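You operate a simulated robot arm through the tools that you are given. There is no shell and no other tool.

The job below is to be done with a simulated robot arm. You get a single attempt, and the scene is never put back.

JOB
Tidy up after coffee: lid on the caddy, drawer shut, caddies slid back.
Fine: coffee and sugar caddy up against the drawers; scoop on the small drawer unit.
Where things are to end (x, y in the base frame): coffee caddy within 0.025 m of [0.46, -0.01]; sugar caddy within 0.025 m of [0.46, 0.09].

Only the result counts: the job must be done as asked and must still hold three seconds after the hand-in. Knocking over, shifting, dropping, spilling or breaking anything else fails it. A push-on lid holds only when it is set on centred and level and pressed home; a screw cap is set on level and turned clockwise until tight.

ROBOT AND FRAMES
A 7-joint arm with a two-finger parallel gripper, fixed in place. Base frame: the origin is at the foot of the arm, x ahead of it, y to its left, z up; the work surface is at about z = 0.91. Units: m, rad, N and s.
With the tool pointing down near the work surface it reaches from about 0.1 to 0.64 m from the base axis. Its first joint turns from -1.152 to 1.152 rad. Payload 1.57 kg.
The tool frame sits at the grasp point between the pads (the TCP): z along the fingers, y along the line on which they close. The tips reach 0.03 m beyond it. Largest opening 0.08 m; finger width 0.017, thickness 0.012; the body of the gripper, 0.04 by 0.082 m, starts 0.08 m behind the TCP.
Orientation is that of the tool frame in the base frame, as [roll, pitch, yaw] about the fixed x, y, z axes, in that order (R = Rz(yaw) Ry(pitch) Rx(roll)). With the fingers straight down and closing along the base's y, the tool's x points along the base's -x, its y along +y and its z along -z.

CONTROLS
- The arm moves only by the tool apply_moves. Its argument "motion" is a list of rows, each an object (a shift or turn left out is 0, a gripper value left out holds the last) with "delta_rot": the turn, a rotation vector about the tool's x, y, z in units of 180 degrees (1.0 is 180 degrees), a list of three; "xyz": the shift along the tool's x, y, z in units of 200 mm (1.0 is 200 mm), a list of three; "hand": the closure in counts, from 0 (fully open) to 255 (shut). In form: [{"delta_rot": [ax, ay, az], "xyz": [dx, dy, dz], "hand": hand}, ...]. A call has 1 to 20 rows; each row is the pose to reach, as a shift and turn from the pose commanded when the call began, along the tool's axes at that moment. A call with a number of a shift or a turn outside -1 to 1 is refused whole. Rows are played at 5 a second. More than 0.05 m and 0.15 rad between two rows, or a gripper value outside its range, and nothing of the call is played. A pose out of reach is approached as far as the arm can. The call stops where the force on the tool passes 40 N (or 10 N more than at its start, if that is more) or the arm is blocked; 0.2 s more then pass. The fingers move at their own pace (about 0.072 m/s each) and stop on an object; they squeeze with about 37 N. The grip force told is the motor's: it shows also when the fingers shut on nothing. Time passes only in rows, and 0.2 s behind the last, so rows that repeat a pose let the fingers close. It gives the time, the measured TCP pose, the force on the tool (base axes), the opening and the grip force at its end, in the units of the frame above (readings bear some noise), with the torque about the TCP (base axes, N m) and any sound that the robot's microphone picked up.
- Cameras (640 x 400 px; columns grow to the right, rows downward): "scene" is fixed at [0.0596, 0.4378, 1.4179]; the picture's right is [-0.72, -0.69, 0.00], its down [-0.43, 0.45, -0.78] and it looks along [0.54, -0.57, -0.62] (base axes); focal length 322 px, centre (320, 200). "wrist" rides on the gripper at [0.072, -0.007, -0.122] in the tool frame; the picture's right is [0.09, 1.00, 0.00], its down [-0.84, 0.08, -0.54] and it looks along [-0.54, 0.05, 0.84] (tool axes); focal length 238 px, centre (320, 200). There is no depth. A picture from a camera that has moved, and an enlarged one, comes with that camera's place and axes in the base frame and with its lens.
- grab_frame(camera): a new picture of that camera. The clock stands still meanwhile.
- zoom(camera, box): a new picture of the part [left, top, right, bottom] of that camera's present view, enlarged. The clock stands still meanwhile.
- close_job(): hands the job in; it is judged then, once.

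Places have to be worked out from the pictures, the camera data and where the tool is seen. Open the gripper and draw the arm clear of the work before you hand the job in, unless the task says otherwise.

The tools are called after "Request:" as name(argument=value, ...) on one line, values as JSON. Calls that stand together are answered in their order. apply_moves: Moves the arm, as the interface text tells. Its arguments: {"type":"object","properties":{"motion":{"type":"array","items":{"type":"object","properties":{"delta_rot":{"type":"array","items":{"type":"number"}},"xyz":{"type":"array","items":{"type":"number"}},"hand":{"type":"number"}}}}},"required":["motion"]} The other tools are called the same way: grab_frame (camera) takes a picture; zoom (camera, box) takes an enlarged picture of a part of a camera's view; close_job () hands the job in.

At the start:

```text
time: 0.0
position: [0.3732, 0.1051, 1.2112]
ee_rot: [3.141, -0.002, 3.141]
ft_force: [0.0, -0.2, 0.1]
moment: [0.01, 0.01, 0.01]
grip_width: 0.0803
gripper_force: 0.0
```

scene: 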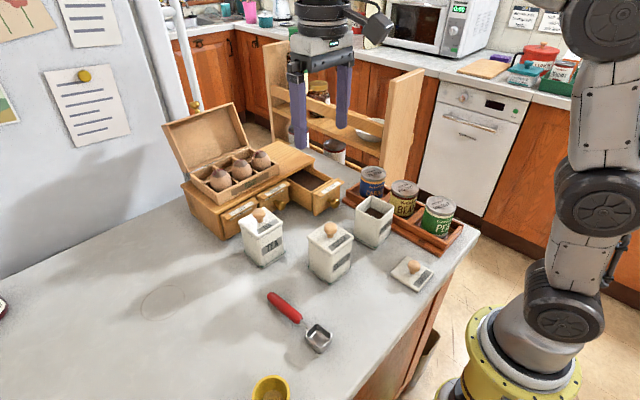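
wrist: 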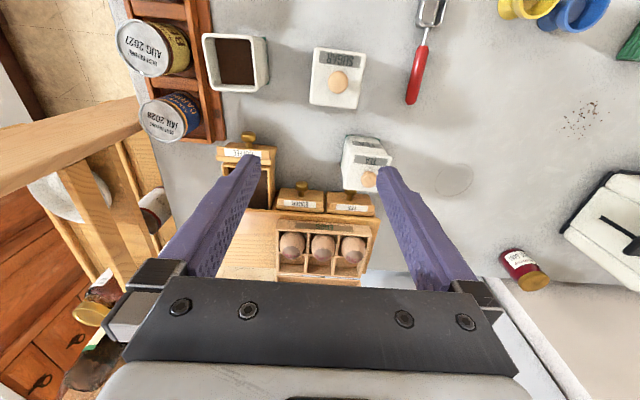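

The opening pictures show an open coffee caddy, its lid lying near the counter edge, a sugar caddy, a tea caddy, an open drawer and a scoop. I will look closer before moving.

Request:
zoom(camera="scene", box=[160, 90, 360, 215])

Request:
zoom(camera="scene", box=[230, 180, 470, 330])

Request:
zoom(camera="wrist", box=[200, 20, 460, 220])

Request:
zoom(camera="scene", box=[0, 240, 360, 400])

```text
3.20 times, centred on (260, 152) of scene
camera zoom: at [0.0596, 0.4378, 1.4179], right [-0.72, -0.69, 0.0], down [-0.43, 0.45, -0.78], along [0.54, -0.57, -0.62], focal length 1031 px, centre (512, 352)
```

zoom: 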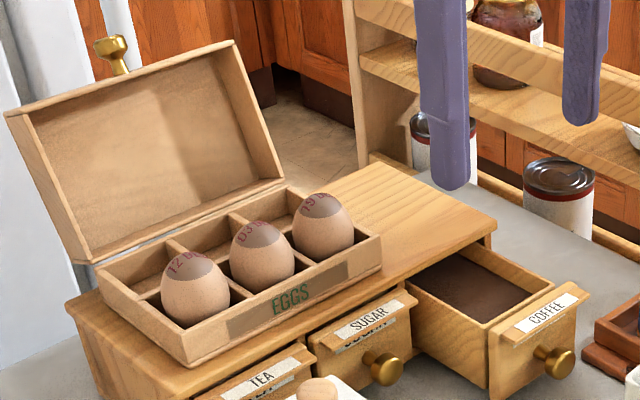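

```text
2.67 times, centred on (350, 255) of scene
camera zoom: at [0.0596, 0.4378, 1.4179], right [-0.72, -0.69, 0.0], down [-0.43, 0.45, -0.78], along [0.54, -0.57, -0.62], focal length 859 px, centre (240, 53)
```

zoom: 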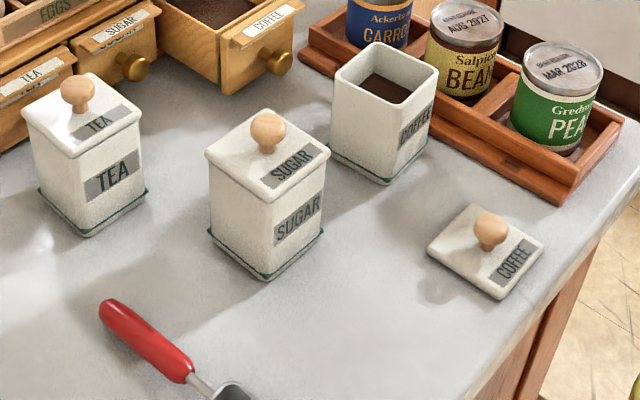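

```text
2.00 times, centred on (330, 120) of wrist
camera zoom: at [0.3007, 0.0973, 1.3338], right [-0.09, 1.0, 0.0], down [0.84, 0.08, 0.54], along [0.54, 0.05, -0.84], focal length 477 px, centre (300, 360)
```

zoom: 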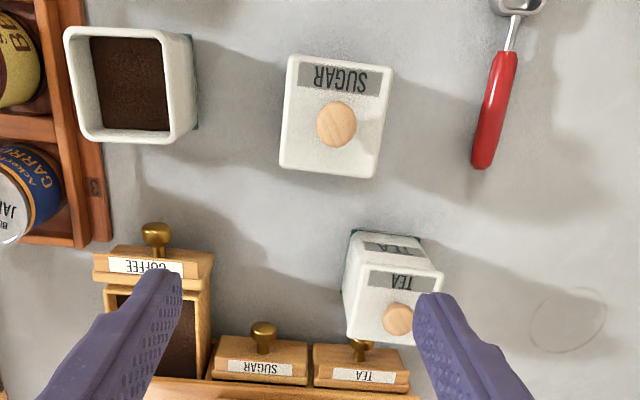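

```text
1.78 times, centred on (180, 320) of scene
camera zoom: at [0.0596, 0.4378, 1.4179], right [-0.72, -0.69, 0.0], down [-0.43, 0.45, -0.78], along [0.54, -0.57, -0.62], focal length 573 px, centre (569, -13)
```

zoom: 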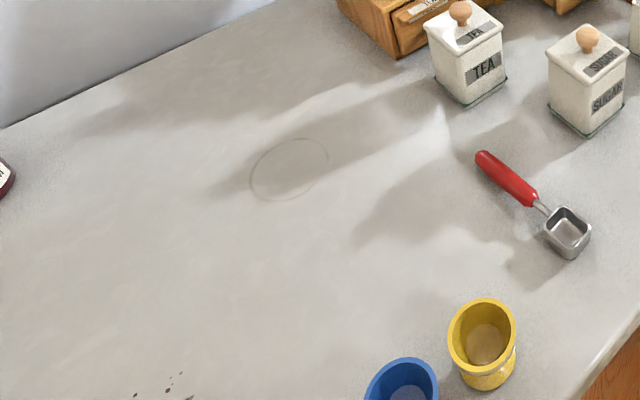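

From the geometry I place the coffee caddy near (0.33, -0.016), the sugar caddy near (0.338, 0.117), the tea caddy near (0.46, 0.18) and the lid near (0.21, 0.018). The coffee drawer knob is near (0.43, -0.01). I'll move the hand back, staying high, to get a better view from the wrist camera.

Request:
apply_moves(motion=[{"xyz": [0.1, -0.15, 0]}, {"xyz": [0.2, -0.3, 0]}, {"xyz": [0.3, -0.45, 0]}, {"xyz": [0.4, -0.6, 0]}, {"xyz": [0.4, -0.6, 0]}])

Request:
grab_frame(camera="wrist")

Request:
grab_frame(camera="scene")

```text
time: 1.2
position: [0.2929, -0.0134, 1.2119]
ee_rot: [-3.14, 0.001, 3.14]
ft_force: [-0.3, 0.3, -0.4]
moment: [0.01, 0.01, -0.02]
grip_width: 0.0801
gripper_force: 0.1
```

```text
taken
camera wrist: at [0.2202, -0.0214, 1.3342], right [-0.09, 1.0, 0.0], down [0.84, 0.08, 0.54], along [0.54, 0.05, -0.84], focal length 238 px, centre (320, 200)
```

wrist: 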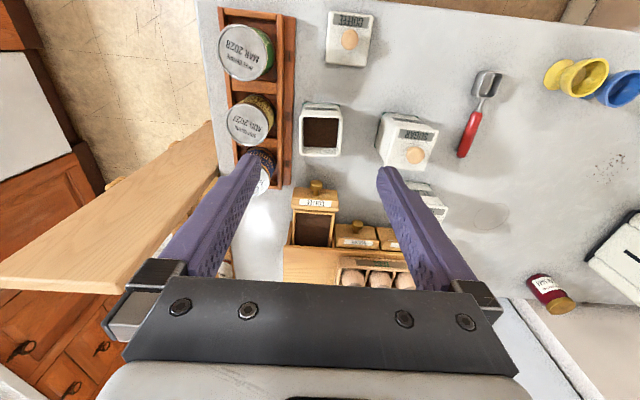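

```text
taken
```

scene: 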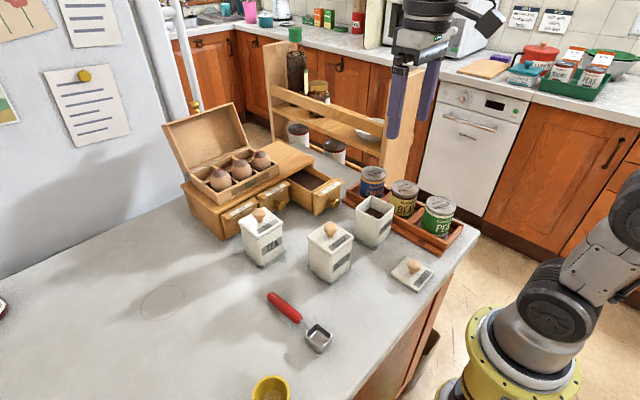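

Request:
zoom(camera="wrist", box=[220, 0, 520, 200])

Request:
zoom(camera="wrist", box=[220, 150, 460, 300])

Request:
zoom(camera="scene", box=[200, 130, 400, 255])

Request:
zoom(camera="scene", box=[340, 160, 490, 300])

```text
2.00 times, centred on (370, 100) of wrist
camera zoom: at [0.2202, -0.0214, 1.3342], right [-0.09, 1.0, 0.0], down [0.84, 0.08, 0.54], along [0.54, 0.05, -0.84], focal length 477 px, centre (220, 400)
```

zoom: 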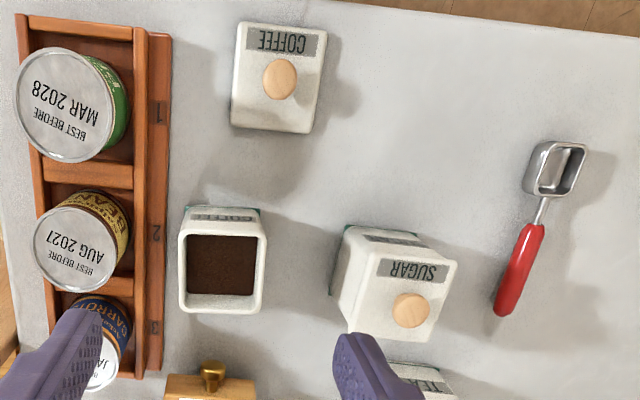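

```text
2.67 times, centred on (340, 225) of wrist
camera zoom: at [0.2202, -0.0214, 1.3342], right [-0.09, 1.0, 0.0], down [0.84, 0.08, 0.54], along [0.54, 0.05, -0.84], focal length 636 px, centre (267, 133)
```

zoom: 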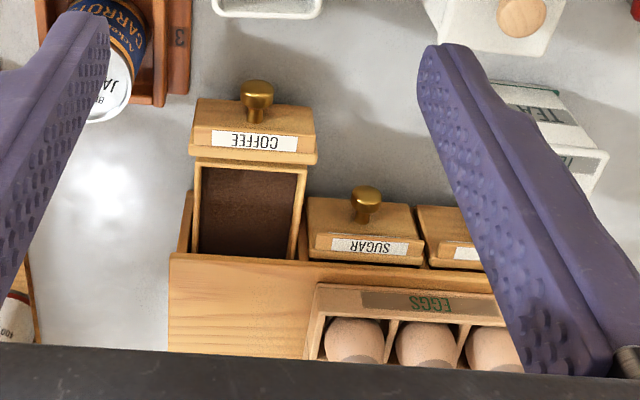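

```text
3.20 times, centred on (300, 192) of scene
camera zoom: at [0.0596, 0.4378, 1.4179], right [-0.72, -0.69, 0.0], down [-0.43, 0.45, -0.78], along [0.54, -0.57, -0.62], focal length 1031 px, centre (384, 224)
```

zoom: 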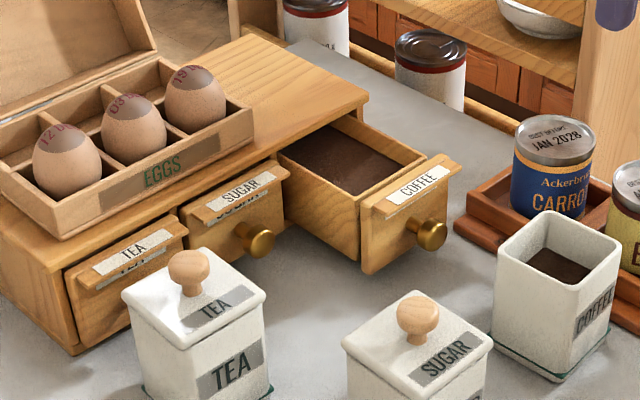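

```text
2.86 times, centred on (415, 230) of scene
camera zoom: at [0.0596, 0.4378, 1.4179], right [-0.72, -0.69, 0.0], down [-0.43, 0.45, -0.78], along [0.54, -0.57, -0.62], focal length 920 px, centre (49, 114)
```

zoom: 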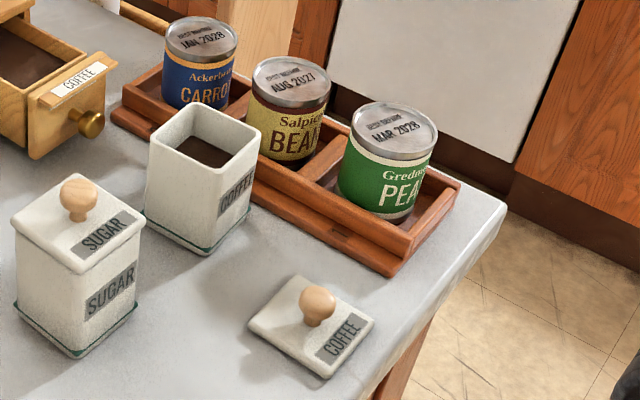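

The two cameras agree on the open drawer's knob tip at about (0.432, -0.009, 0.949), and the closed sugar drawer's knob is near x = 0.515. I'll close the fingers, go to the gap between caddy and knob, and come part of the way down.

Request:
apply_moves(motion=[{"xyz": [-0.13, 0.01, 0], "hand": 255}, {"xyz": [-0.26, 0.02, 0], "hand": 255}, {"xyz": [-0.39, 0.02, 0], "hand": 255}, {"xyz": [-0.5, 0.02, 0], "hand": 255}, {"xyz": [-0.5, 0.02, 0.2], "hand": 255}, {"xyz": [-0.5, 0.02, 0.4], "hand": 255}, {"xyz": [-0.5, 0.02, 0.6], "hand": 255}, {"xyz": [-0.5, 0.02, 0.75], "hand": 255}, {"xyz": [-0.5, 0.02, 0.75], "hand": 255}])

Request:
grab_frame(camera="scene")

Request:
grab_frame(camera="wrist")

```text
time: 3.2
position: [0.3927, -0.0116, 1.0617]
ee_rot: [-3.14, 0.0, -3.142]
ft_force: [0.3, -0.1, 0.1]
moment: [0.01, 0.02, -0.01]
grip_width: 0.0
gripper_force: 21.5
```

```text
taken
```

scene: 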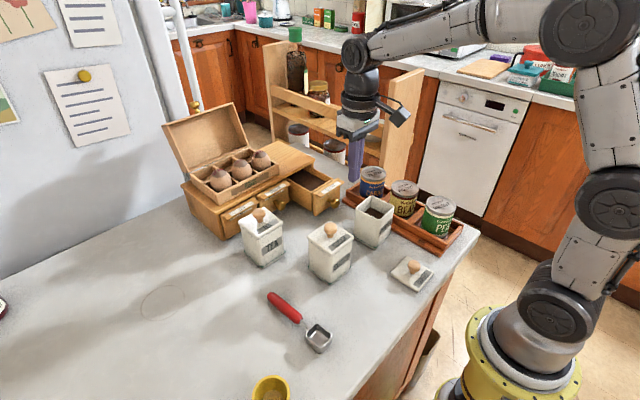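

```text
taken
camera wrist: at [0.3198, -0.0201, 1.1842], right [-0.09, 1.0, 0.0], down [0.84, 0.08, 0.54], along [0.54, 0.05, -0.84], focal length 238 px, centre (320, 200)
```

wrist: 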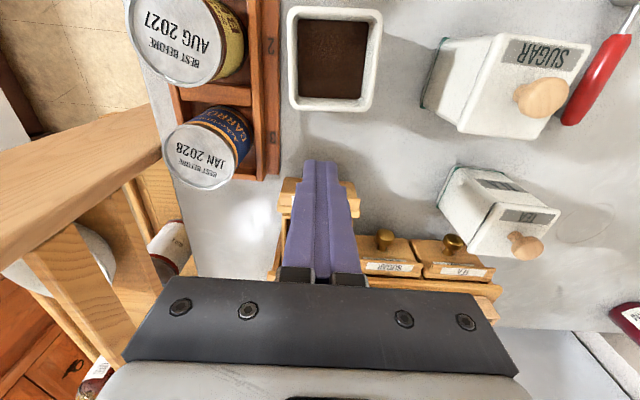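

The rim centre reads about (0.327, -0.010) from almost straight above, so the gap is clear. I'll lower to knob height.

Request:
apply_moves(motion=[{"xyz": [0, 0, 0.16]}, {"xyz": [0, 0, 0.32]}, {"xyz": [0, 0, 0.42]}, {"xyz": [0, 0, 0.48]}, {"xyz": [0, 0, 0.48]}])

Request:
zoom(camera="scene", box=[240, 120, 440, 245])

```text
time: 4.4
position: [0.3957, -0.0115, 0.9662]
ee_rot: [-3.141, 0.0, -3.14]
ft_force: [0.0, 0.0, -0.4]
moment: [-0.04, 0.0, 0.02]
grip_width: 0.0
gripper_force: 21.5
```

```text
3.20 times, centred on (340, 182) of scene
camera zoom: at [0.0596, 0.4378, 1.4179], right [-0.72, -0.69, 0.0], down [-0.43, 0.45, -0.78], along [0.54, -0.57, -0.62], focal length 1031 px, centre (256, 256)
```

zoom: 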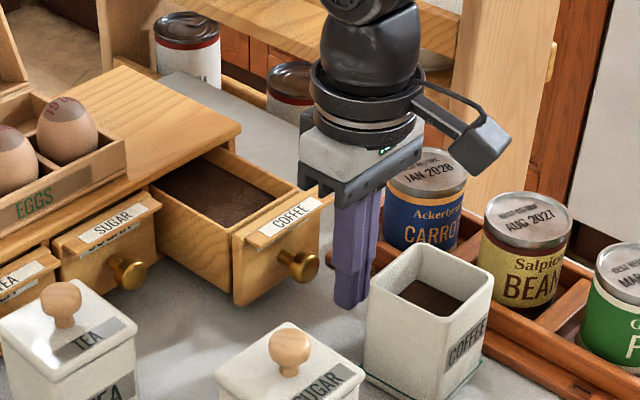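

The fingers sit between knob and caddy with room on both sides. I'll push the drawer gently most of the way in.

Request:
apply_moves(motion=[{"xyz": [-0.04, 0, 0]}, {"xyz": [-0.08, 0, 0]}, {"xyz": [-0.12, 0, 0]}, {"xyz": [-0.16, 0, 0]}, {"xyz": [-0.2, 0, 0]}, {"xyz": [-0.24, 0, 0]}, {"xyz": [-0.28, 0, 0]}, {"xyz": [-0.32, 0, 0]}, {"xyz": [-0.36, 0, 0]}, {"xyz": [-0.4, 0, 0]}, {"xyz": [-0.44, 0, 0]}, {"xyz": [-0.44, 0, 0]}])

Request:
zoom(camera="scene", box=[200, 120, 400, 245])

```text
time: 7.0
position: [0.4823, -0.0107, 0.9673]
ee_rot: [3.141, 0.0, 3.141]
ft_force: [0.5, 0.3, -0.3]
moment: [0.0, 0.04, 0.01]
grip_width: 0.0
gripper_force: 21.5
```

```text
3.20 times, centred on (300, 182) of scene
camera zoom: at [0.0596, 0.4378, 1.4179], right [-0.72, -0.69, 0.0], down [-0.43, 0.45, -0.78], along [0.54, -0.57, -0.62], focal length 1031 px, centre (384, 256)
```

zoom: 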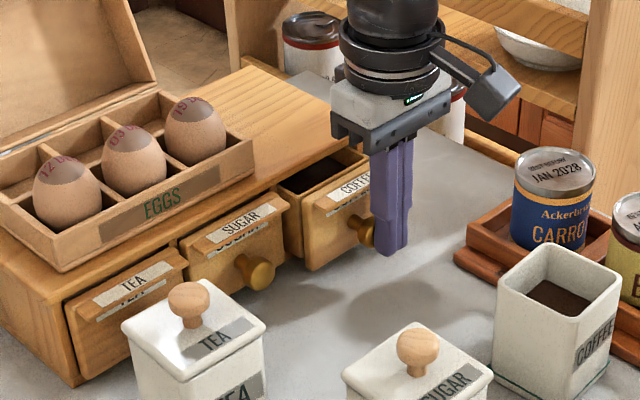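

The drawer slides freely with almost no force and about 2 cm remain. I'll go on in small steps.

Request:
apply_moves(motion=[{"xyz": [-0.02, 0, 0]}, {"xyz": [-0.04, 0, 0]}, {"xyz": [-0.06, 0, 0]}, {"xyz": [-0.075, 0, 0]}, {"xyz": [-0.085, 0, 0]}, {"xyz": [-0.085, 0, 0]}])

Request:
zoom(camera="scene", box=[200, 120, 400, 245])

```text
time: 8.4
position: [0.4977, -0.0113, 0.9663]
ee_rot: [-3.142, 0.001, -3.14]
ft_force: [-1.5, 0.4, -0.8]
moment: [0.01, -0.02, -0.01]
grip_width: 0.0
gripper_force: 21.3
```

```text
3.20 times, centred on (300, 182) of scene
camera zoom: at [0.0596, 0.4378, 1.4179], right [-0.72, -0.69, 0.0], down [-0.43, 0.45, -0.78], along [0.54, -0.57, -0.62], focal length 1031 px, centre (384, 256)
```

zoom: 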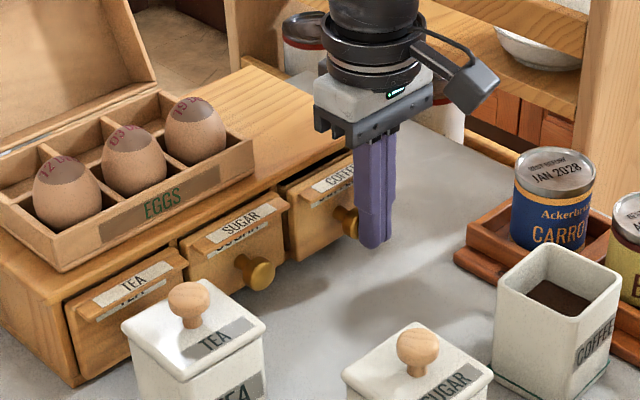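

It is nearly flush. I'll use millimetre steps and watch the force for the end stop.

Request:
apply_moves(motion=[{"xyz": [-0.008, 0, 0]}, {"xyz": [-0.015, 0, 0]}, {"xyz": [-0.02, 0, 0]}, {"xyz": [-0.02, 0, 0]}])

Request:
zoom(camera="scene", box=[220, 150, 340, 225])

```text
time: 9.4
position: [0.5034, -0.0112, 0.9638]
ee_rot: [3.141, 0.001, -3.141]
ft_force: [-1.6, -0.1, -0.3]
moment: [0.02, 0.02, 0.01]
grip_width: 0.0
gripper_force: 20.8
```

```text
5.33 times, centred on (280, 188) of scene
camera zoom: at [0.0596, 0.4378, 1.4179], right [-0.72, -0.69, 0.0], down [-0.43, 0.45, -0.78], along [0.54, -0.57, -0.62], focal length 1718 px, centre (533, 267)
```

zoom: 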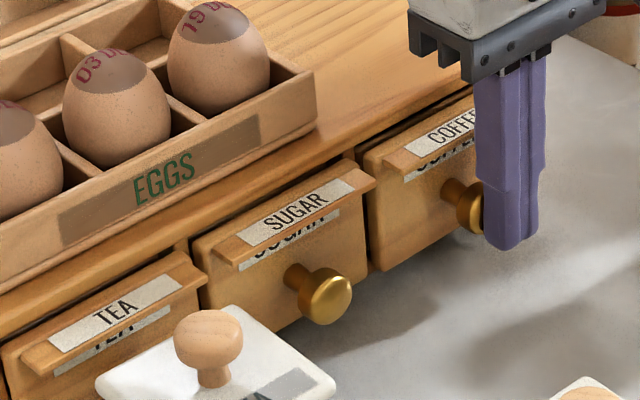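

The force is still only sliding friction (about 1.6 N). I'll keep going in 1 mm steps.

Request:
apply_moves(motion=[{"xyz": [-0.005, 0, 0]}, {"xyz": [-0.01, 0, 0]}, {"xyz": [-0.015, 0, 0]}, {"xyz": [-0.015, 0, 0]}])

Request:
zoom(camera="scene", box=[220, 150, 340, 225])

```text
time: 10.4
position: [0.5053, -0.0103, 0.9656]
ee_rot: [3.141, -0.001, -3.14]
ft_force: [-1.4, 0.2, 0.2]
moment: [0.01, 0.0, 0.04]
grip_width: 0.0
gripper_force: 20.9
```

```text
5.33 times, centred on (280, 188) of scene
camera zoom: at [0.0596, 0.4378, 1.4179], right [-0.72, -0.69, 0.0], down [-0.43, 0.45, -0.78], along [0.54, -0.57, -0.62], focal length 1718 px, centre (533, 267)
```

zoom: 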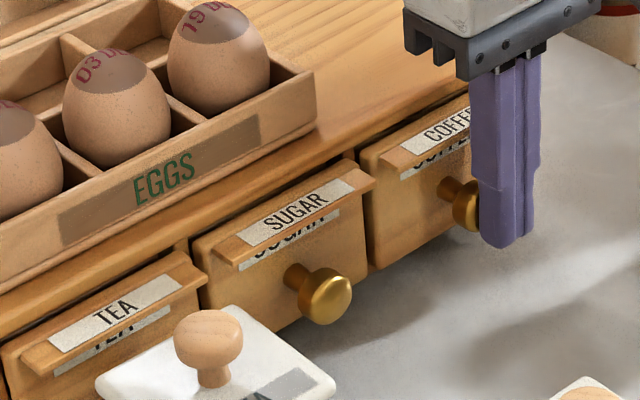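

The drawer is still moving, and perspective suggests about 3 mm are left. I'll continue gently to the stop.

Request:
apply_moves(motion=[{"xyz": [-0.005, 0, 0]}, {"xyz": [-0.01, 0, 0]}, {"xyz": [-0.01, 0, 0]}])

Request:
apply_moves(motion=[{"xyz": [-0.005, 0, 0]}, {"xyz": [-0.01, 0, 0]}, {"xyz": [-0.01, 0, 0]}])

Request:
zoom(camera="scene", box=[220, 150, 340, 225])

```text
time: 11.2
position: [0.5064, -0.0108, 0.9651]
ee_rot: [-3.141, -0.003, -3.141]
ft_force: [-10.0, -0.5, 5.5]
moment: [0.01, 0.01, 0.0]
grip_width: 0.0001
gripper_force: 21.4
```

```text
time: 12.0
position: [0.5062, -0.0105, 0.9647]
ee_rot: [-3.142, -0.007, -3.141]
ft_force: [-22.7, -2.0, 8.1]
moment: [0.05, 0.11, -0.02]
grip_width: 0.0
gripper_force: 21.5
```

```text
5.33 times, centred on (280, 188) of scene
camera zoom: at [0.0589, 0.4377, 1.4179], right [-0.72, -0.69, 0.0], down [-0.43, 0.45, -0.78], along [0.54, -0.57, -0.62], focal length 1718 px, centre (533, 267)
```

zoom: 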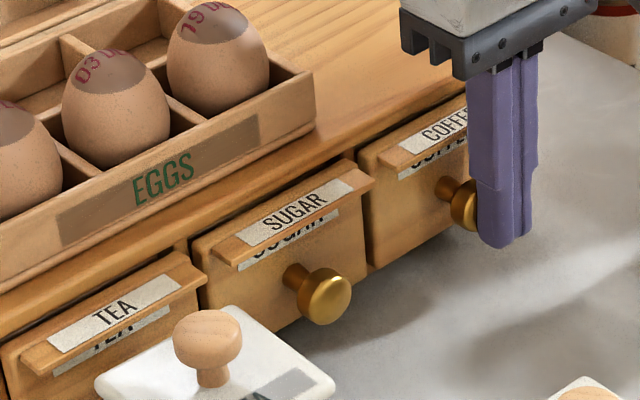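

The force has risen to 22 N with no more motion, so the drawer is shut and the unit has not shifted. I'll back off, rise, and go over to view the lid from above.

Request:
apply_moves(motion=[{"xyz": [0.02, 0, 0]}, {"xyz": [0.15, 0, 0]}, {"xyz": [0.3, 0, 0]}, {"xyz": [0.3, 0, -0.2]}, {"xyz": [0.3, 0, -0.4]}, {"xyz": [0.3, 0, -0.6]}, {"xyz": [0.3, 0, -0.8]}, {"xyz": [0.3, 0, -0.95]}])

Request:
apply_moves(motion=[{"xyz": [0.2, 0.02, 0], "hand": 0}, {"xyz": [0.4, 0.05, 0], "hand": 0}, {"xyz": [0.6, 0.08, 0], "hand": 0}, {"xyz": [0.8, 0.1, 0], "hand": 0}, {"xyz": [1.0, 0.12, 0], "hand": 0}, {"xyz": [1.0, 0.12, 0], "hand": 0}])

Request:
grab_frame(camera="wrist")

Request:
zoom(camera="scene", box=[160, 90, 400, 240])

```text
time: 13.8
position: [0.4506, -0.0112, 1.1534]
ee_rot: [-3.141, -0.003, 3.141]
ft_force: [0.5, 0.3, 0.5]
moment: [-0.02, 0.02, 0.02]
grip_width: 0.0001
gripper_force: 21.7
```

```text
time: 15.2
position: [0.2484, 0.0123, 1.1544]
ee_rot: [3.14, 0.0, -3.141]
ft_force: [-0.2, -0.2, -0.2]
moment: [-0.01, -0.02, 0.0]
grip_width: 0.0798
gripper_force: 0.0
```

```text
taken
camera wrist: at [0.1754, 0.0043, 1.2762], right [-0.09, 1.0, 0.0], down [0.84, 0.08, 0.54], along [0.54, 0.05, -0.84], focal length 238 px, centre (320, 200)
```

wrist: 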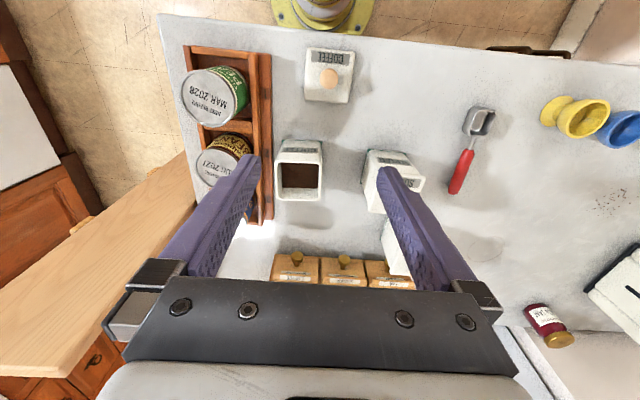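

```text
2.67 times, centred on (280, 165) of scene
camera zoom: at [0.0596, 0.4378, 1.4179], right [-0.72, -0.69, 0.0], down [-0.43, 0.45, -0.78], along [0.54, -0.57, -0.62], focal length 859 px, centre (427, 293)
```

zoom: 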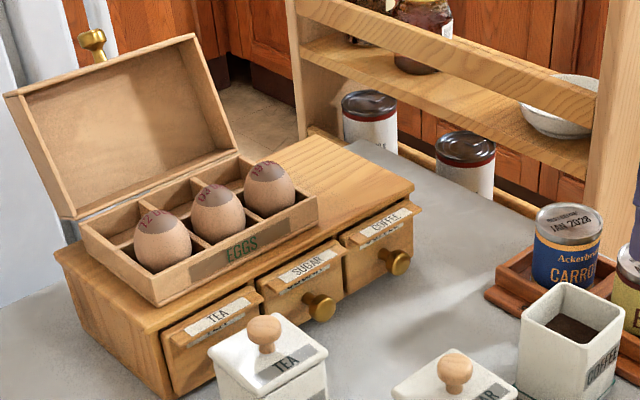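

The coffee drawer is now in line with the other two. Next I'll look closely at the lid, the caddy and the scoop.

Request:
zoom(camera="wrist", box=[260, 30, 400, 210])

Request:
zoom(camera="scene", box=[380, 245, 440, 295])

Request:
zoom(camera="scene", box=[250, 280, 350, 360])

Request:
zoom(camera="wrist", box=[430, 80, 530, 210])

```text
2.22 times, centred on (330, 120) of wrist
camera zoom: at [0.1754, 0.0043, 1.2762], right [-0.09, 1.0, 0.0], down [0.84, 0.08, 0.54], along [0.54, 0.05, -0.84], focal length 530 px, centre (298, 378)
```

zoom: 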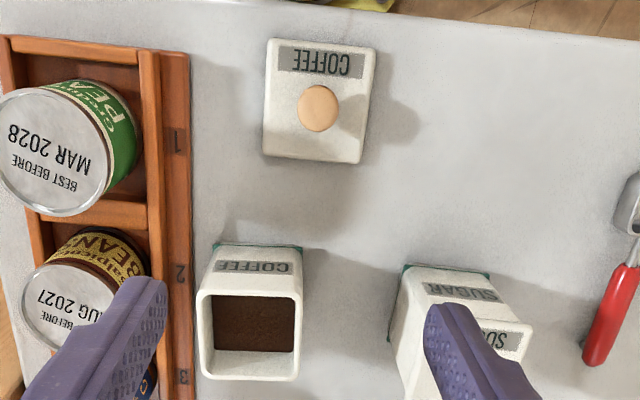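

```text
8.00 times, centred on (410, 270) of scene
camera zoom: at [0.0596, 0.4378, 1.4179], right [-0.72, -0.69, 0.0], down [-0.43, 0.45, -0.78], along [0.54, -0.57, -0.62], focal length 2577 px, centre (-400, -360)
```

zoom: 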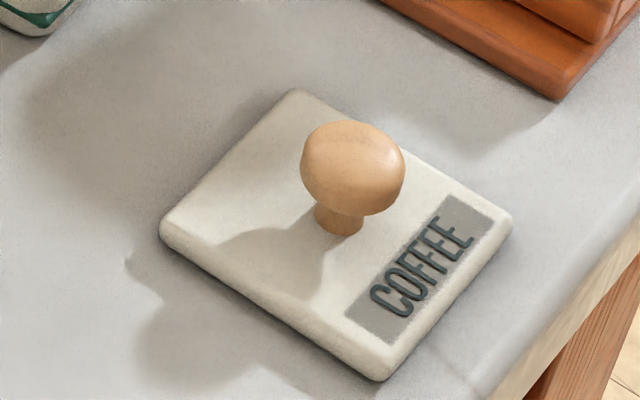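

```text
5.00 times, centred on (300, 320) of scene
camera zoom: at [0.0596, 0.4378, 1.4179], right [-0.72, -0.69, 0.0], down [-0.43, 0.45, -0.78], along [0.54, -0.57, -0.62], focal length 1611 px, centre (420, -400)
```

zoom: 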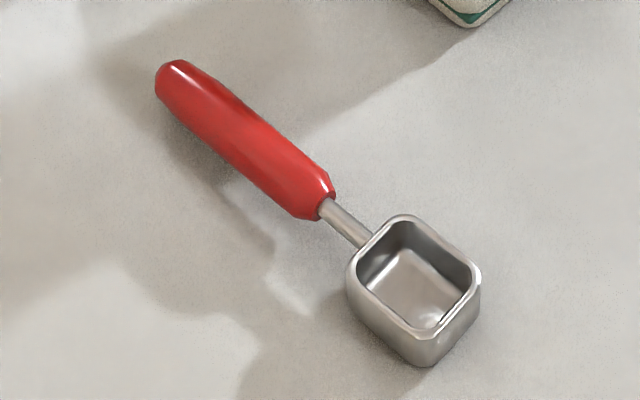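

```text
3.08 times, centred on (480, 145) of wrist
camera zoom: at [0.1754, 0.0043, 1.2762], right [-0.09, 1.0, 0.0], down [0.84, 0.08, 0.54], along [0.54, 0.05, -0.84], focal length 733 px, centre (-172, 369)
```

zoom: 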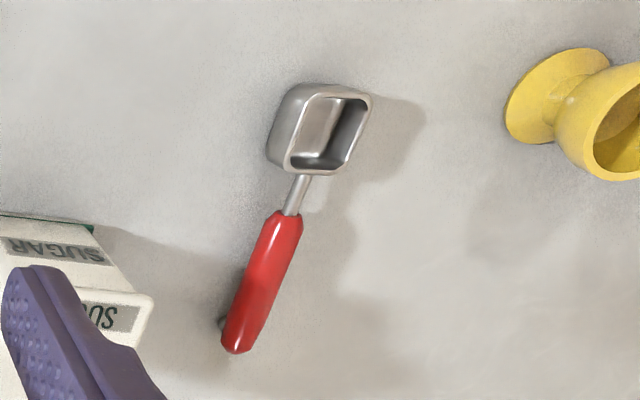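

The lid centre comes out at about (0.208, 0.0187), square to the axes, with its knob ball at z about 0.936. I'll take a closer view of the coffee caddy's rim for its exact centre and yaw before picking up the lid.

Request:
apply_moves(motion=[{"xyz": [-0.05, -0.06, 0.13]}, {"xyz": [-0.108, -0.11, 0.27]}, {"xyz": [-0.108, -0.11, 0.27]}])

Request:
grab_frame(camera="wrist")

Request:
zoom(camera="wrist", box=[240, 100, 400, 250])

```text
time: 16.0
position: [0.2714, -0.0119, 1.1014]
ee_rot: [3.14, 0.0, -3.14]
ft_force: [-0.1, 0.3, 0.3]
moment: [0.02, 0.01, 0.01]
grip_width: 0.0802
gripper_force: 0.0
```

```text
taken
camera wrist: at [0.1977, -0.0195, 1.2233], right [-0.09, 1.0, 0.0], down [0.84, 0.08, 0.54], along [0.54, 0.05, -0.84], focal length 238 px, centre (320, 200)
```

wrist: 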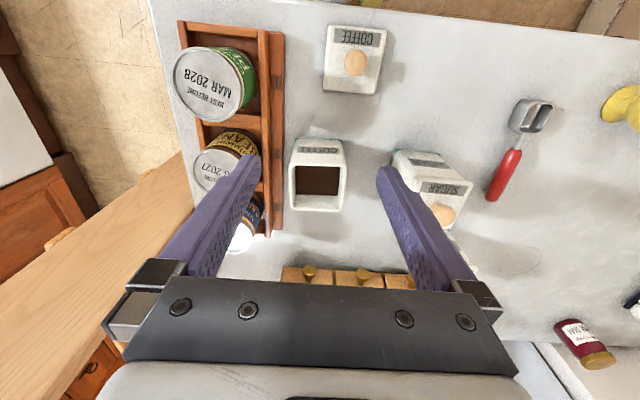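

```text
2.67 times, centred on (320, 175) of wrist
camera zoom: at [0.1977, -0.0195, 1.2233], right [-0.09, 1.0, 0.0], down [0.84, 0.08, 0.54], along [0.54, 0.05, -0.84], focal length 636 px, centre (320, 267)
```

zoom: 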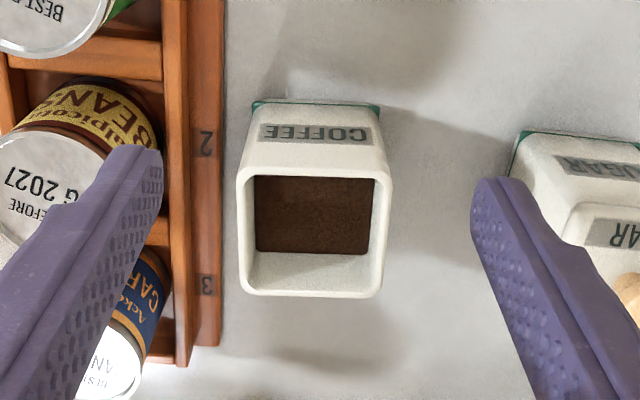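

Rim centre is about (0.330, -0.009), z about 0.995, with the caddy turned roughly +3°. I'll move over the lid and stop a little above it to check alignment.

Request:
apply_moves(motion=[{"xyz": [0.15, 0.07, 0.0]}, {"xyz": [0.309, 0.143, 0.1]}, {"xyz": [0.309, 0.143, 0.3]}, {"xyz": [0.309, 0.143, 0.5]}, {"xyz": [0.309, 0.143, 0.5]}])

Request:
grab_frame(camera="wrist")

Request:
zoom(camera="scene", box=[360, 200, 480, 300])

```text
time: 17.2
position: [0.2111, 0.0199, 1.0031]
ee_rot: [-3.141, 0.001, 3.141]
ft_force: [0.1, -0.1, 0.3]
moment: [-0.02, 0.01, -0.01]
grip_width: 0.0801
gripper_force: 0.1
```

```text
taken
camera wrist: at [0.1386, 0.0127, 1.1248], right [-0.09, 1.0, 0.0], down [0.84, 0.08, 0.54], along [0.54, 0.05, -0.84], focal length 238 px, centre (320, 200)
```

wrist: 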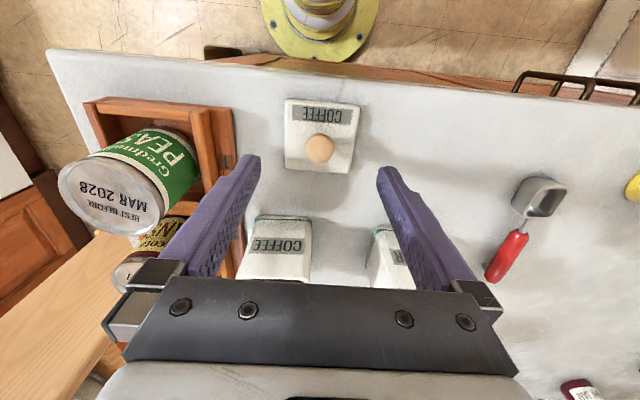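

```text
4.00 times, centred on (420, 250) of scene
camera zoom: at [0.0596, 0.4378, 1.4179], right [-0.72, -0.69, 0.0], down [-0.43, 0.45, -0.78], along [0.54, -0.57, -0.62], focal length 1289 px, centre (-80, 0)
```

zoom: 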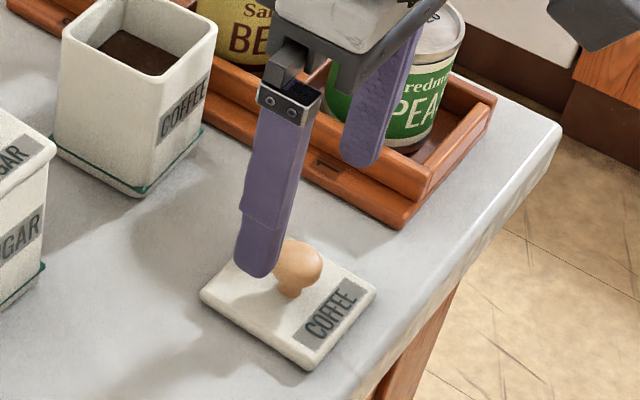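

The knob appears within about 1.5 mm of the tool axis, so I'll correct that small offset, lower so the tips stay just above the lid plate, and close on the knob.

Request:
apply_moves(motion=[{"xyz": [0.0075, -0.005, 0.1], "hand": 0}, {"xyz": [0.0075, -0.005, 0.2], "hand": 0}, {"xyz": [0.0075, -0.005, 0.241], "hand": 0}, {"xyz": [0.0075, -0.005, 0.241], "hand": 120}, {"xyz": [0.0075, -0.005, 0.241], "hand": 200}, {"xyz": [0.0075, -0.005, 0.241], "hand": 255}, {"xyz": [0.0075, -0.005, 0.241], "hand": 255}, {"xyz": [0.0075, -0.005, 0.241], "hand": 255}])

Request:
zoom(camera="scene", box=[360, 200, 480, 300])

Request:
grab_frame(camera="wrist")

```text
time: 19.0
position: [0.2081, 0.0191, 0.9531]
ee_rot: [3.141, 0.0, 3.141]
ft_force: [0.6, -0.5, -0.1]
moment: [-0.01, 0.02, 0.0]
grip_width: 0.0223
gripper_force: 34.9
```

```text
4.00 times, centred on (420, 250) of scene
camera zoom: at [0.0596, 0.4378, 1.4179], right [-0.72, -0.69, 0.0], down [-0.43, 0.45, -0.78], along [0.54, -0.57, -0.62], focal length 1289 px, centre (-80, 0)
```

zoom: 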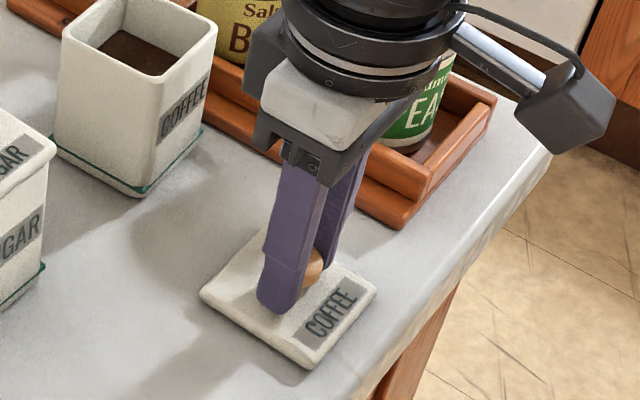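

```text
taken
camera wrist: at [0.1362, 0.012, 1.0749], right [-0.09, 1.0, 0.0], down [0.84, 0.08, 0.54], along [0.54, 0.05, -0.84], focal length 238 px, centre (320, 200)
```

wrist: 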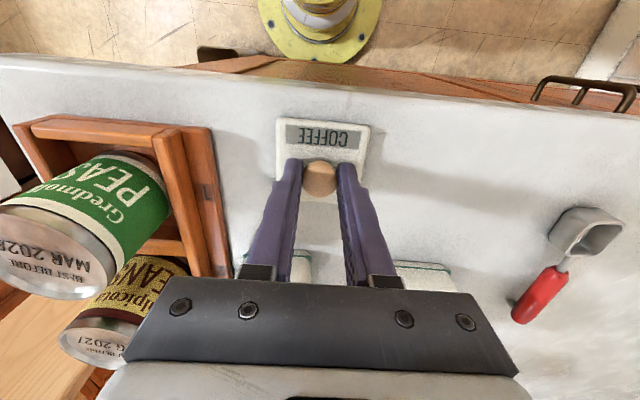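

The grip holds the knob at 22 mm. I'll lift straight up and check that the lid hangs level.

Request:
apply_moves(motion=[{"xyz": [0, 0, -0.1]}, {"xyz": [0, 0, -0.25]}, {"xyz": [0, 0, -0.45]}, {"xyz": [0, 0, -0.65]}, {"xyz": [0, 0, -0.65]}])

Request:
zoom(camera="scene", box=[360, 160, 480, 260])

Request:
zoom(camera="wrist", box=[240, 100, 400, 230])

```text
time: 20.2
position: [0.2083, 0.0193, 1.0845]
ee_rot: [3.141, 0.0, 3.141]
ft_force: [-0.2, 0.3, -0.1]
moment: [0.0, -0.01, 0.0]
grip_width: 0.0222
gripper_force: 35.2
```

```text
4.00 times, centred on (420, 210) of scene
camera zoom: at [0.0596, 0.4378, 1.4179], right [-0.72, -0.69, 0.0], down [-0.43, 0.45, -0.78], along [0.54, -0.57, -0.62], focal length 1289 px, centre (-80, 160)
```

zoom: 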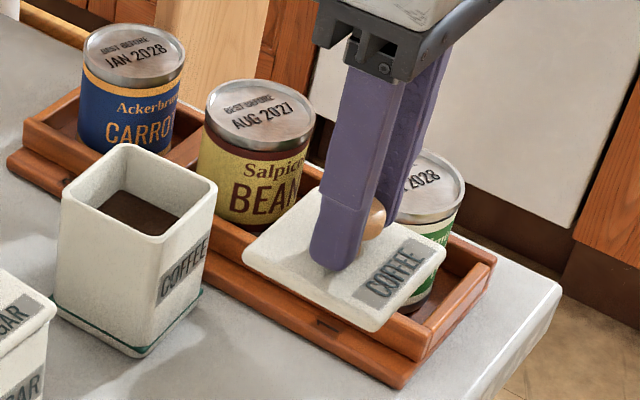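

```text
3.08 times, centred on (320, 165) of wrist
camera zoom: at [0.1352, 0.0126, 1.2072], right [-0.09, 1.0, 0.0], down [0.84, 0.08, 0.54], along [0.54, 0.05, -0.84], focal length 733 px, centre (320, 308)
```

zoom: 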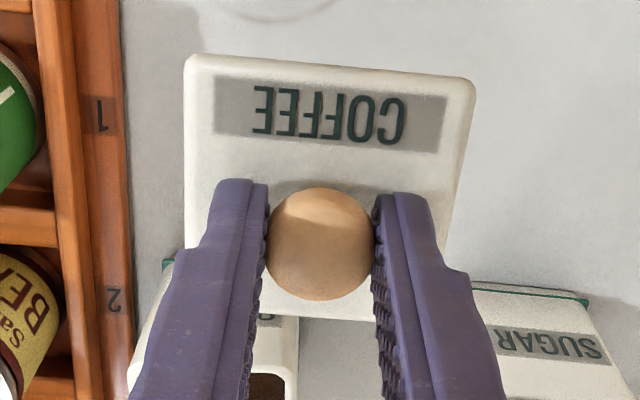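

The lid hangs level and centred on the tool within 1 mm. I'll carry it over the coffee caddy, turning it about 3° to match the caddy's yaw.

Request:
apply_moves(motion=[{"xyz": [-0.15, -0.035, 0], "delta_rot": [0, 0, -0.004]}, {"xyz": [-0.3, -0.07, 0], "delta_rot": [0, 0, -0.008]}, {"xyz": [-0.45, -0.1, 0], "delta_rot": [0, 0, -0.012]}, {"xyz": [-0.61, -0.1385, 0], "delta_rot": [0, 0, -0.0167]}, {"xyz": [-0.61, -0.1385, 0], "delta_rot": [0, 0, -0.0167]}])

Request:
zoom(camera="scene", box=[320, 150, 420, 250])

Request:
zoom(camera="wrist", box=[240, 80, 400, 230])

```text
time: 21.4
position: [0.3313, -0.0082, 1.0847]
ee_rot: [-3.141, 0.001, -3.09]
ft_force: [-0.3, 0.5, -0.3]
moment: [0.01, 0.02, -0.03]
grip_width: 0.0225
gripper_force: 34.6
```

```text
4.00 times, centred on (370, 200) of scene
camera zoom: at [0.0597, 0.4378, 1.4179], right [-0.72, -0.69, 0.0], down [-0.43, 0.45, -0.78], along [0.54, -0.57, -0.62], focal length 1289 px, centre (120, 200)
```

zoom: 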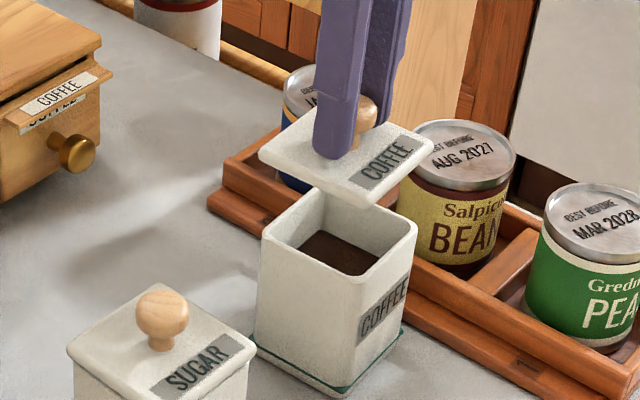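

```text
2.67 times, centred on (320, 155) of wrist
camera zoom: at [0.2588, -0.0193, 1.2062], right [-0.14, 0.99, 0.0], down [0.83, 0.12, 0.54], along [0.54, 0.08, -0.84], focal length 636 px, centre (320, 320)
```

zoom: 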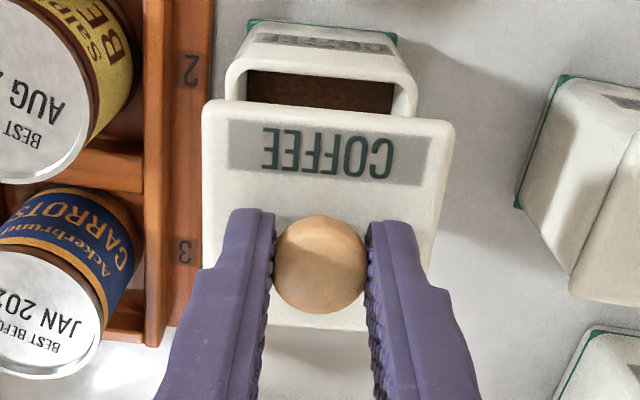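

I'm hovering above the caddy with the lid front edge and rim both in view. I'll enlarge the view to compare the two edges precisely.

Request:
zoom(camera="wrist", box=[280, 80, 360, 130])

Request:
zoom(camera="scene", box=[375, 175, 435, 225])

Request:
zoom(camera="scene", box=[345, 170, 435, 250])

```text
8.00 times, centred on (320, 105) of wrist
camera zoom: at [0.2588, -0.0193, 1.2062], right [-0.14, 0.99, 0.0], down [0.83, 0.12, 0.54], along [0.54, 0.08, -0.84], focal length 1907 px, centre (320, 960)
```

zoom: 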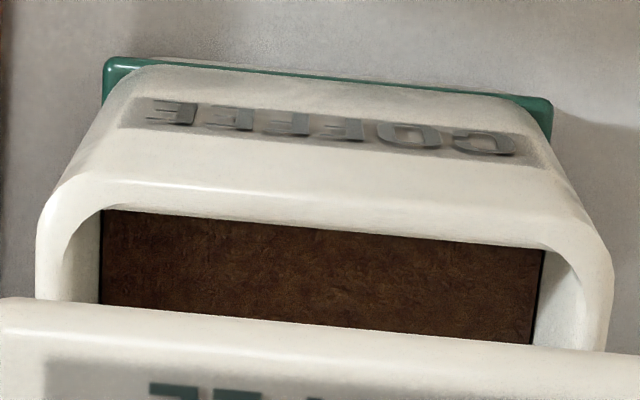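

```text
8.00 times, centred on (405, 200) of scene
camera zoom: at [0.0597, 0.4378, 1.4179], right [-0.72, -0.69, 0.0], down [-0.43, 0.45, -0.78], along [0.54, -0.57, -0.62], focal length 2577 px, centre (-360, 200)
```

zoom: 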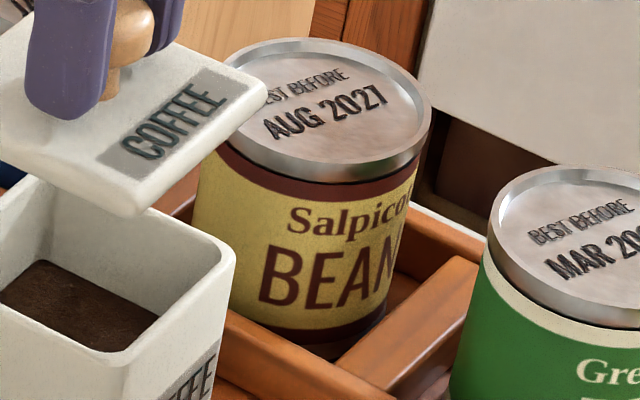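

```text
5.00 times, centred on (390, 210) of scene
camera zoom: at [0.0597, 0.4378, 1.4179], right [-0.72, -0.69, 0.0], down [-0.43, 0.45, -0.78], along [0.54, -0.57, -0.62], focal length 1611 px, centre (-30, 150)
```

zoom: 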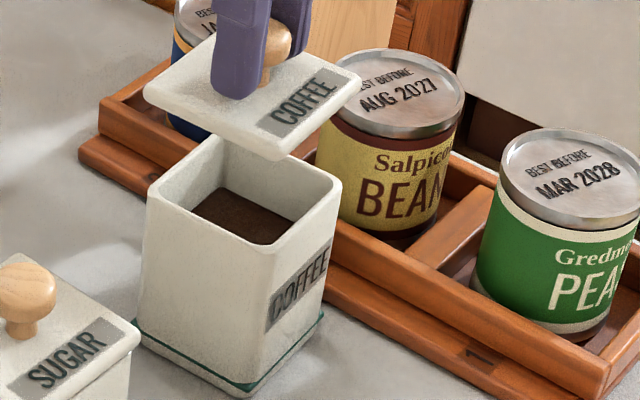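

Edges are parallel, and the lid sits about 1 mm short in x and 1 mm too far in +y. I'll correct that and descend to just above the rim.

Request:
apply_moves(motion=[{"xyz": [-0.006, -0.0045, 0.0]}, {"xyz": [-0.006, -0.0045, 0.08]}, {"xyz": [-0.006, -0.0045, 0.16]}, {"xyz": [-0.006, -0.0045, 0.19]}, {"xyz": [-0.006, -0.0045, 0.19]}])

Request:
zoom(camera="wrist", box=[260, 80, 380, 180])

Request:
zoom(camera="scene", box=[335, 170, 425, 250])

```text
time: 22.6
position: [0.3303, -0.0106, 1.0468]
ee_rot: [-3.141, 0.001, -3.089]
ft_force: [-0.7, 0.4, 0.2]
moment: [0.01, -0.02, -0.02]
grip_width: 0.0225
gripper_force: 35.7
```

```text
4.00 times, centred on (320, 130) of wrist
camera zoom: at [0.2584, -0.0219, 1.1684], right [-0.14, 0.99, 0.0], down [0.83, 0.12, 0.54], along [0.54, 0.08, -0.84], focal length 953 px, centre (320, 480)
```

zoom: 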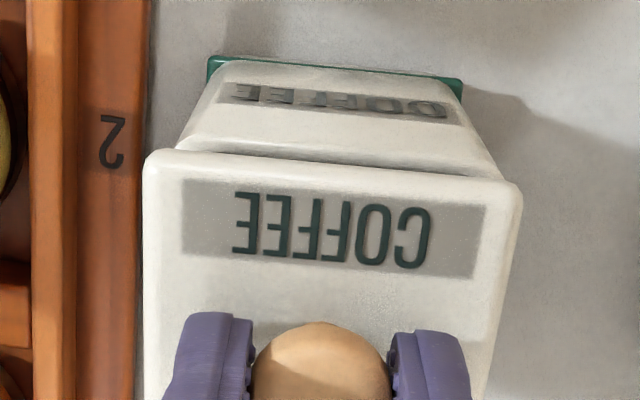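

```text
5.00 times, centred on (380, 210) of scene
camera zoom: at [0.0596, 0.4378, 1.4179], right [-0.72, -0.69, 0.0], down [-0.43, 0.45, -0.78], along [0.54, -0.57, -0.62], focal length 1611 px, centre (20, 150)
```

zoom: 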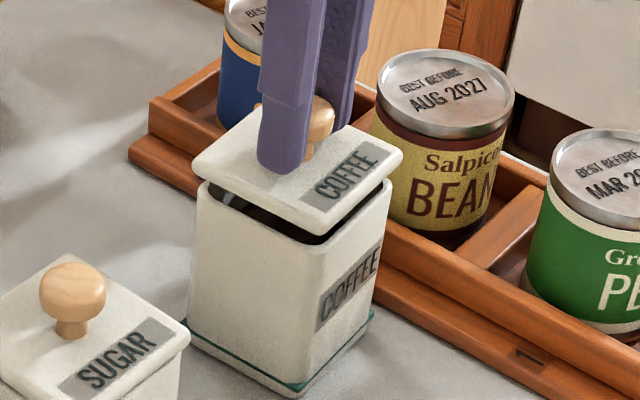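

The lid hangs about 8 mm above the rim. I'll zoom tighter on both front corners to check the side margins.

Request:
zoom(camera="wrist", box=[270, 100, 320, 140])

Request:
zoom(camera="wrist", box=[330, 100, 380, 140])

Request:
zoom(camera="scene", box=[365, 190, 425, 240])

```text
10.00 times, centred on (295, 120) of wrist
camera zoom: at [0.2584, -0.0219, 1.1684], right [-0.14, 0.99, 0.0], down [0.83, 0.12, 0.54], along [0.54, 0.08, -0.84], focal length 2384 px, centre (570, 1000)
```

zoom: 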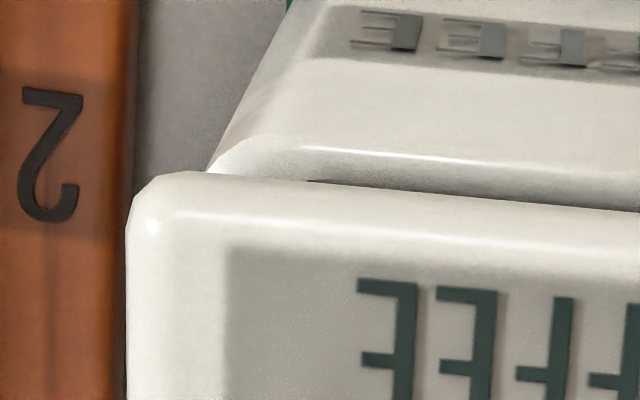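

```text
10.00 times, centred on (355, 120) of wrist
camera zoom: at [0.2584, -0.0219, 1.1684], right [-0.14, 0.99, 0.0], down [0.83, 0.12, 0.54], along [0.54, 0.08, -0.84], focal length 2384 px, centre (-30, 1000)
```

zoom: 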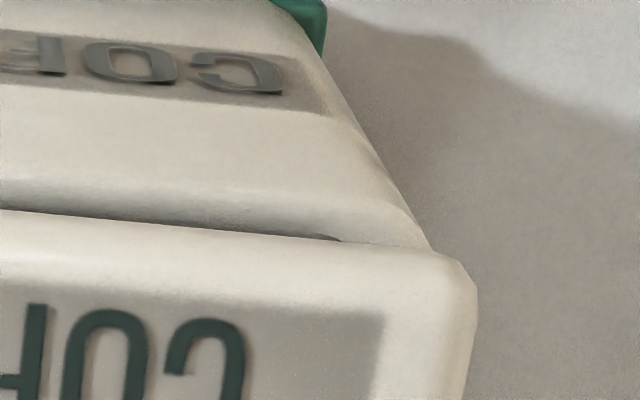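

```text
8.00 times, centred on (395, 215) of scene
camera zoom: at [0.0596, 0.4378, 1.4179], right [-0.72, -0.69, 0.0], down [-0.43, 0.45, -0.78], along [0.54, -0.57, -0.62], focal length 2577 px, centre (-280, 80)
```

zoom: 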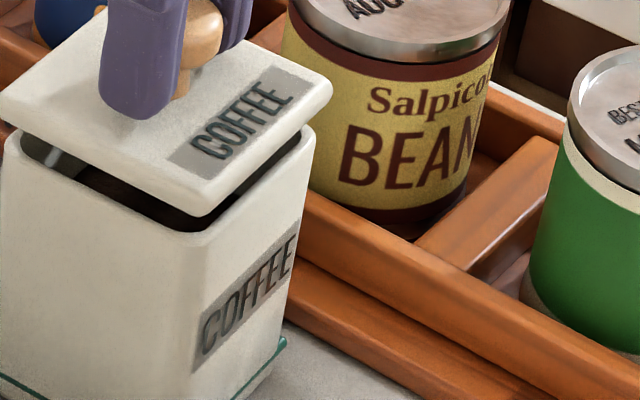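

Side margins look equal at about 1.2 mm. To check x, I'll enlarge both extreme corners in the scene view.

Request:
zoom(camera="scene", box=[368, 192, 418, 232])

Request:
zoom(camera="scene", box=[358, 192, 408, 232])

```text
10.00 times, centred on (393, 212) of scene
camera zoom: at [0.0596, 0.4378, 1.4179], right [-0.72, -0.69, 0.0], down [-0.43, 0.45, -0.78], along [0.54, -0.57, -0.62], focal length 3222 px, centre (-410, 80)
```

zoom: 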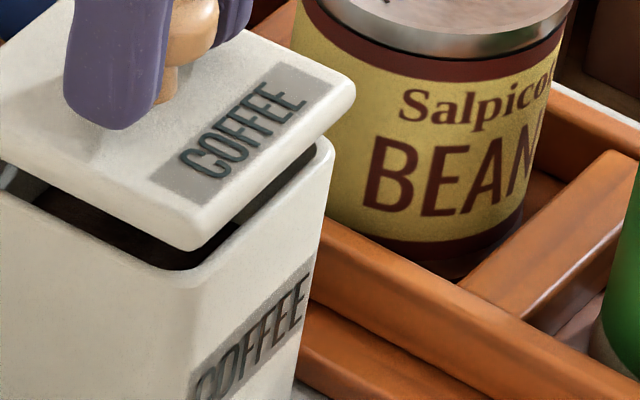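

```text
10.00 times, centred on (383, 212) of scene
camera zoom: at [0.0596, 0.4378, 1.4179], right [-0.72, -0.69, 0.0], down [-0.43, 0.45, -0.78], along [0.54, -0.57, -0.62], focal length 3222 px, centre (-310, 80)
```

zoom: 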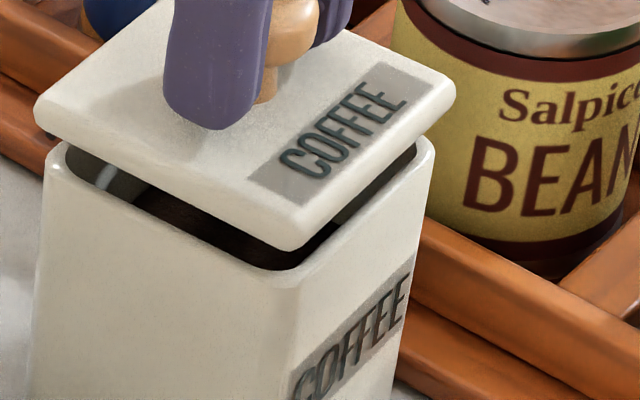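

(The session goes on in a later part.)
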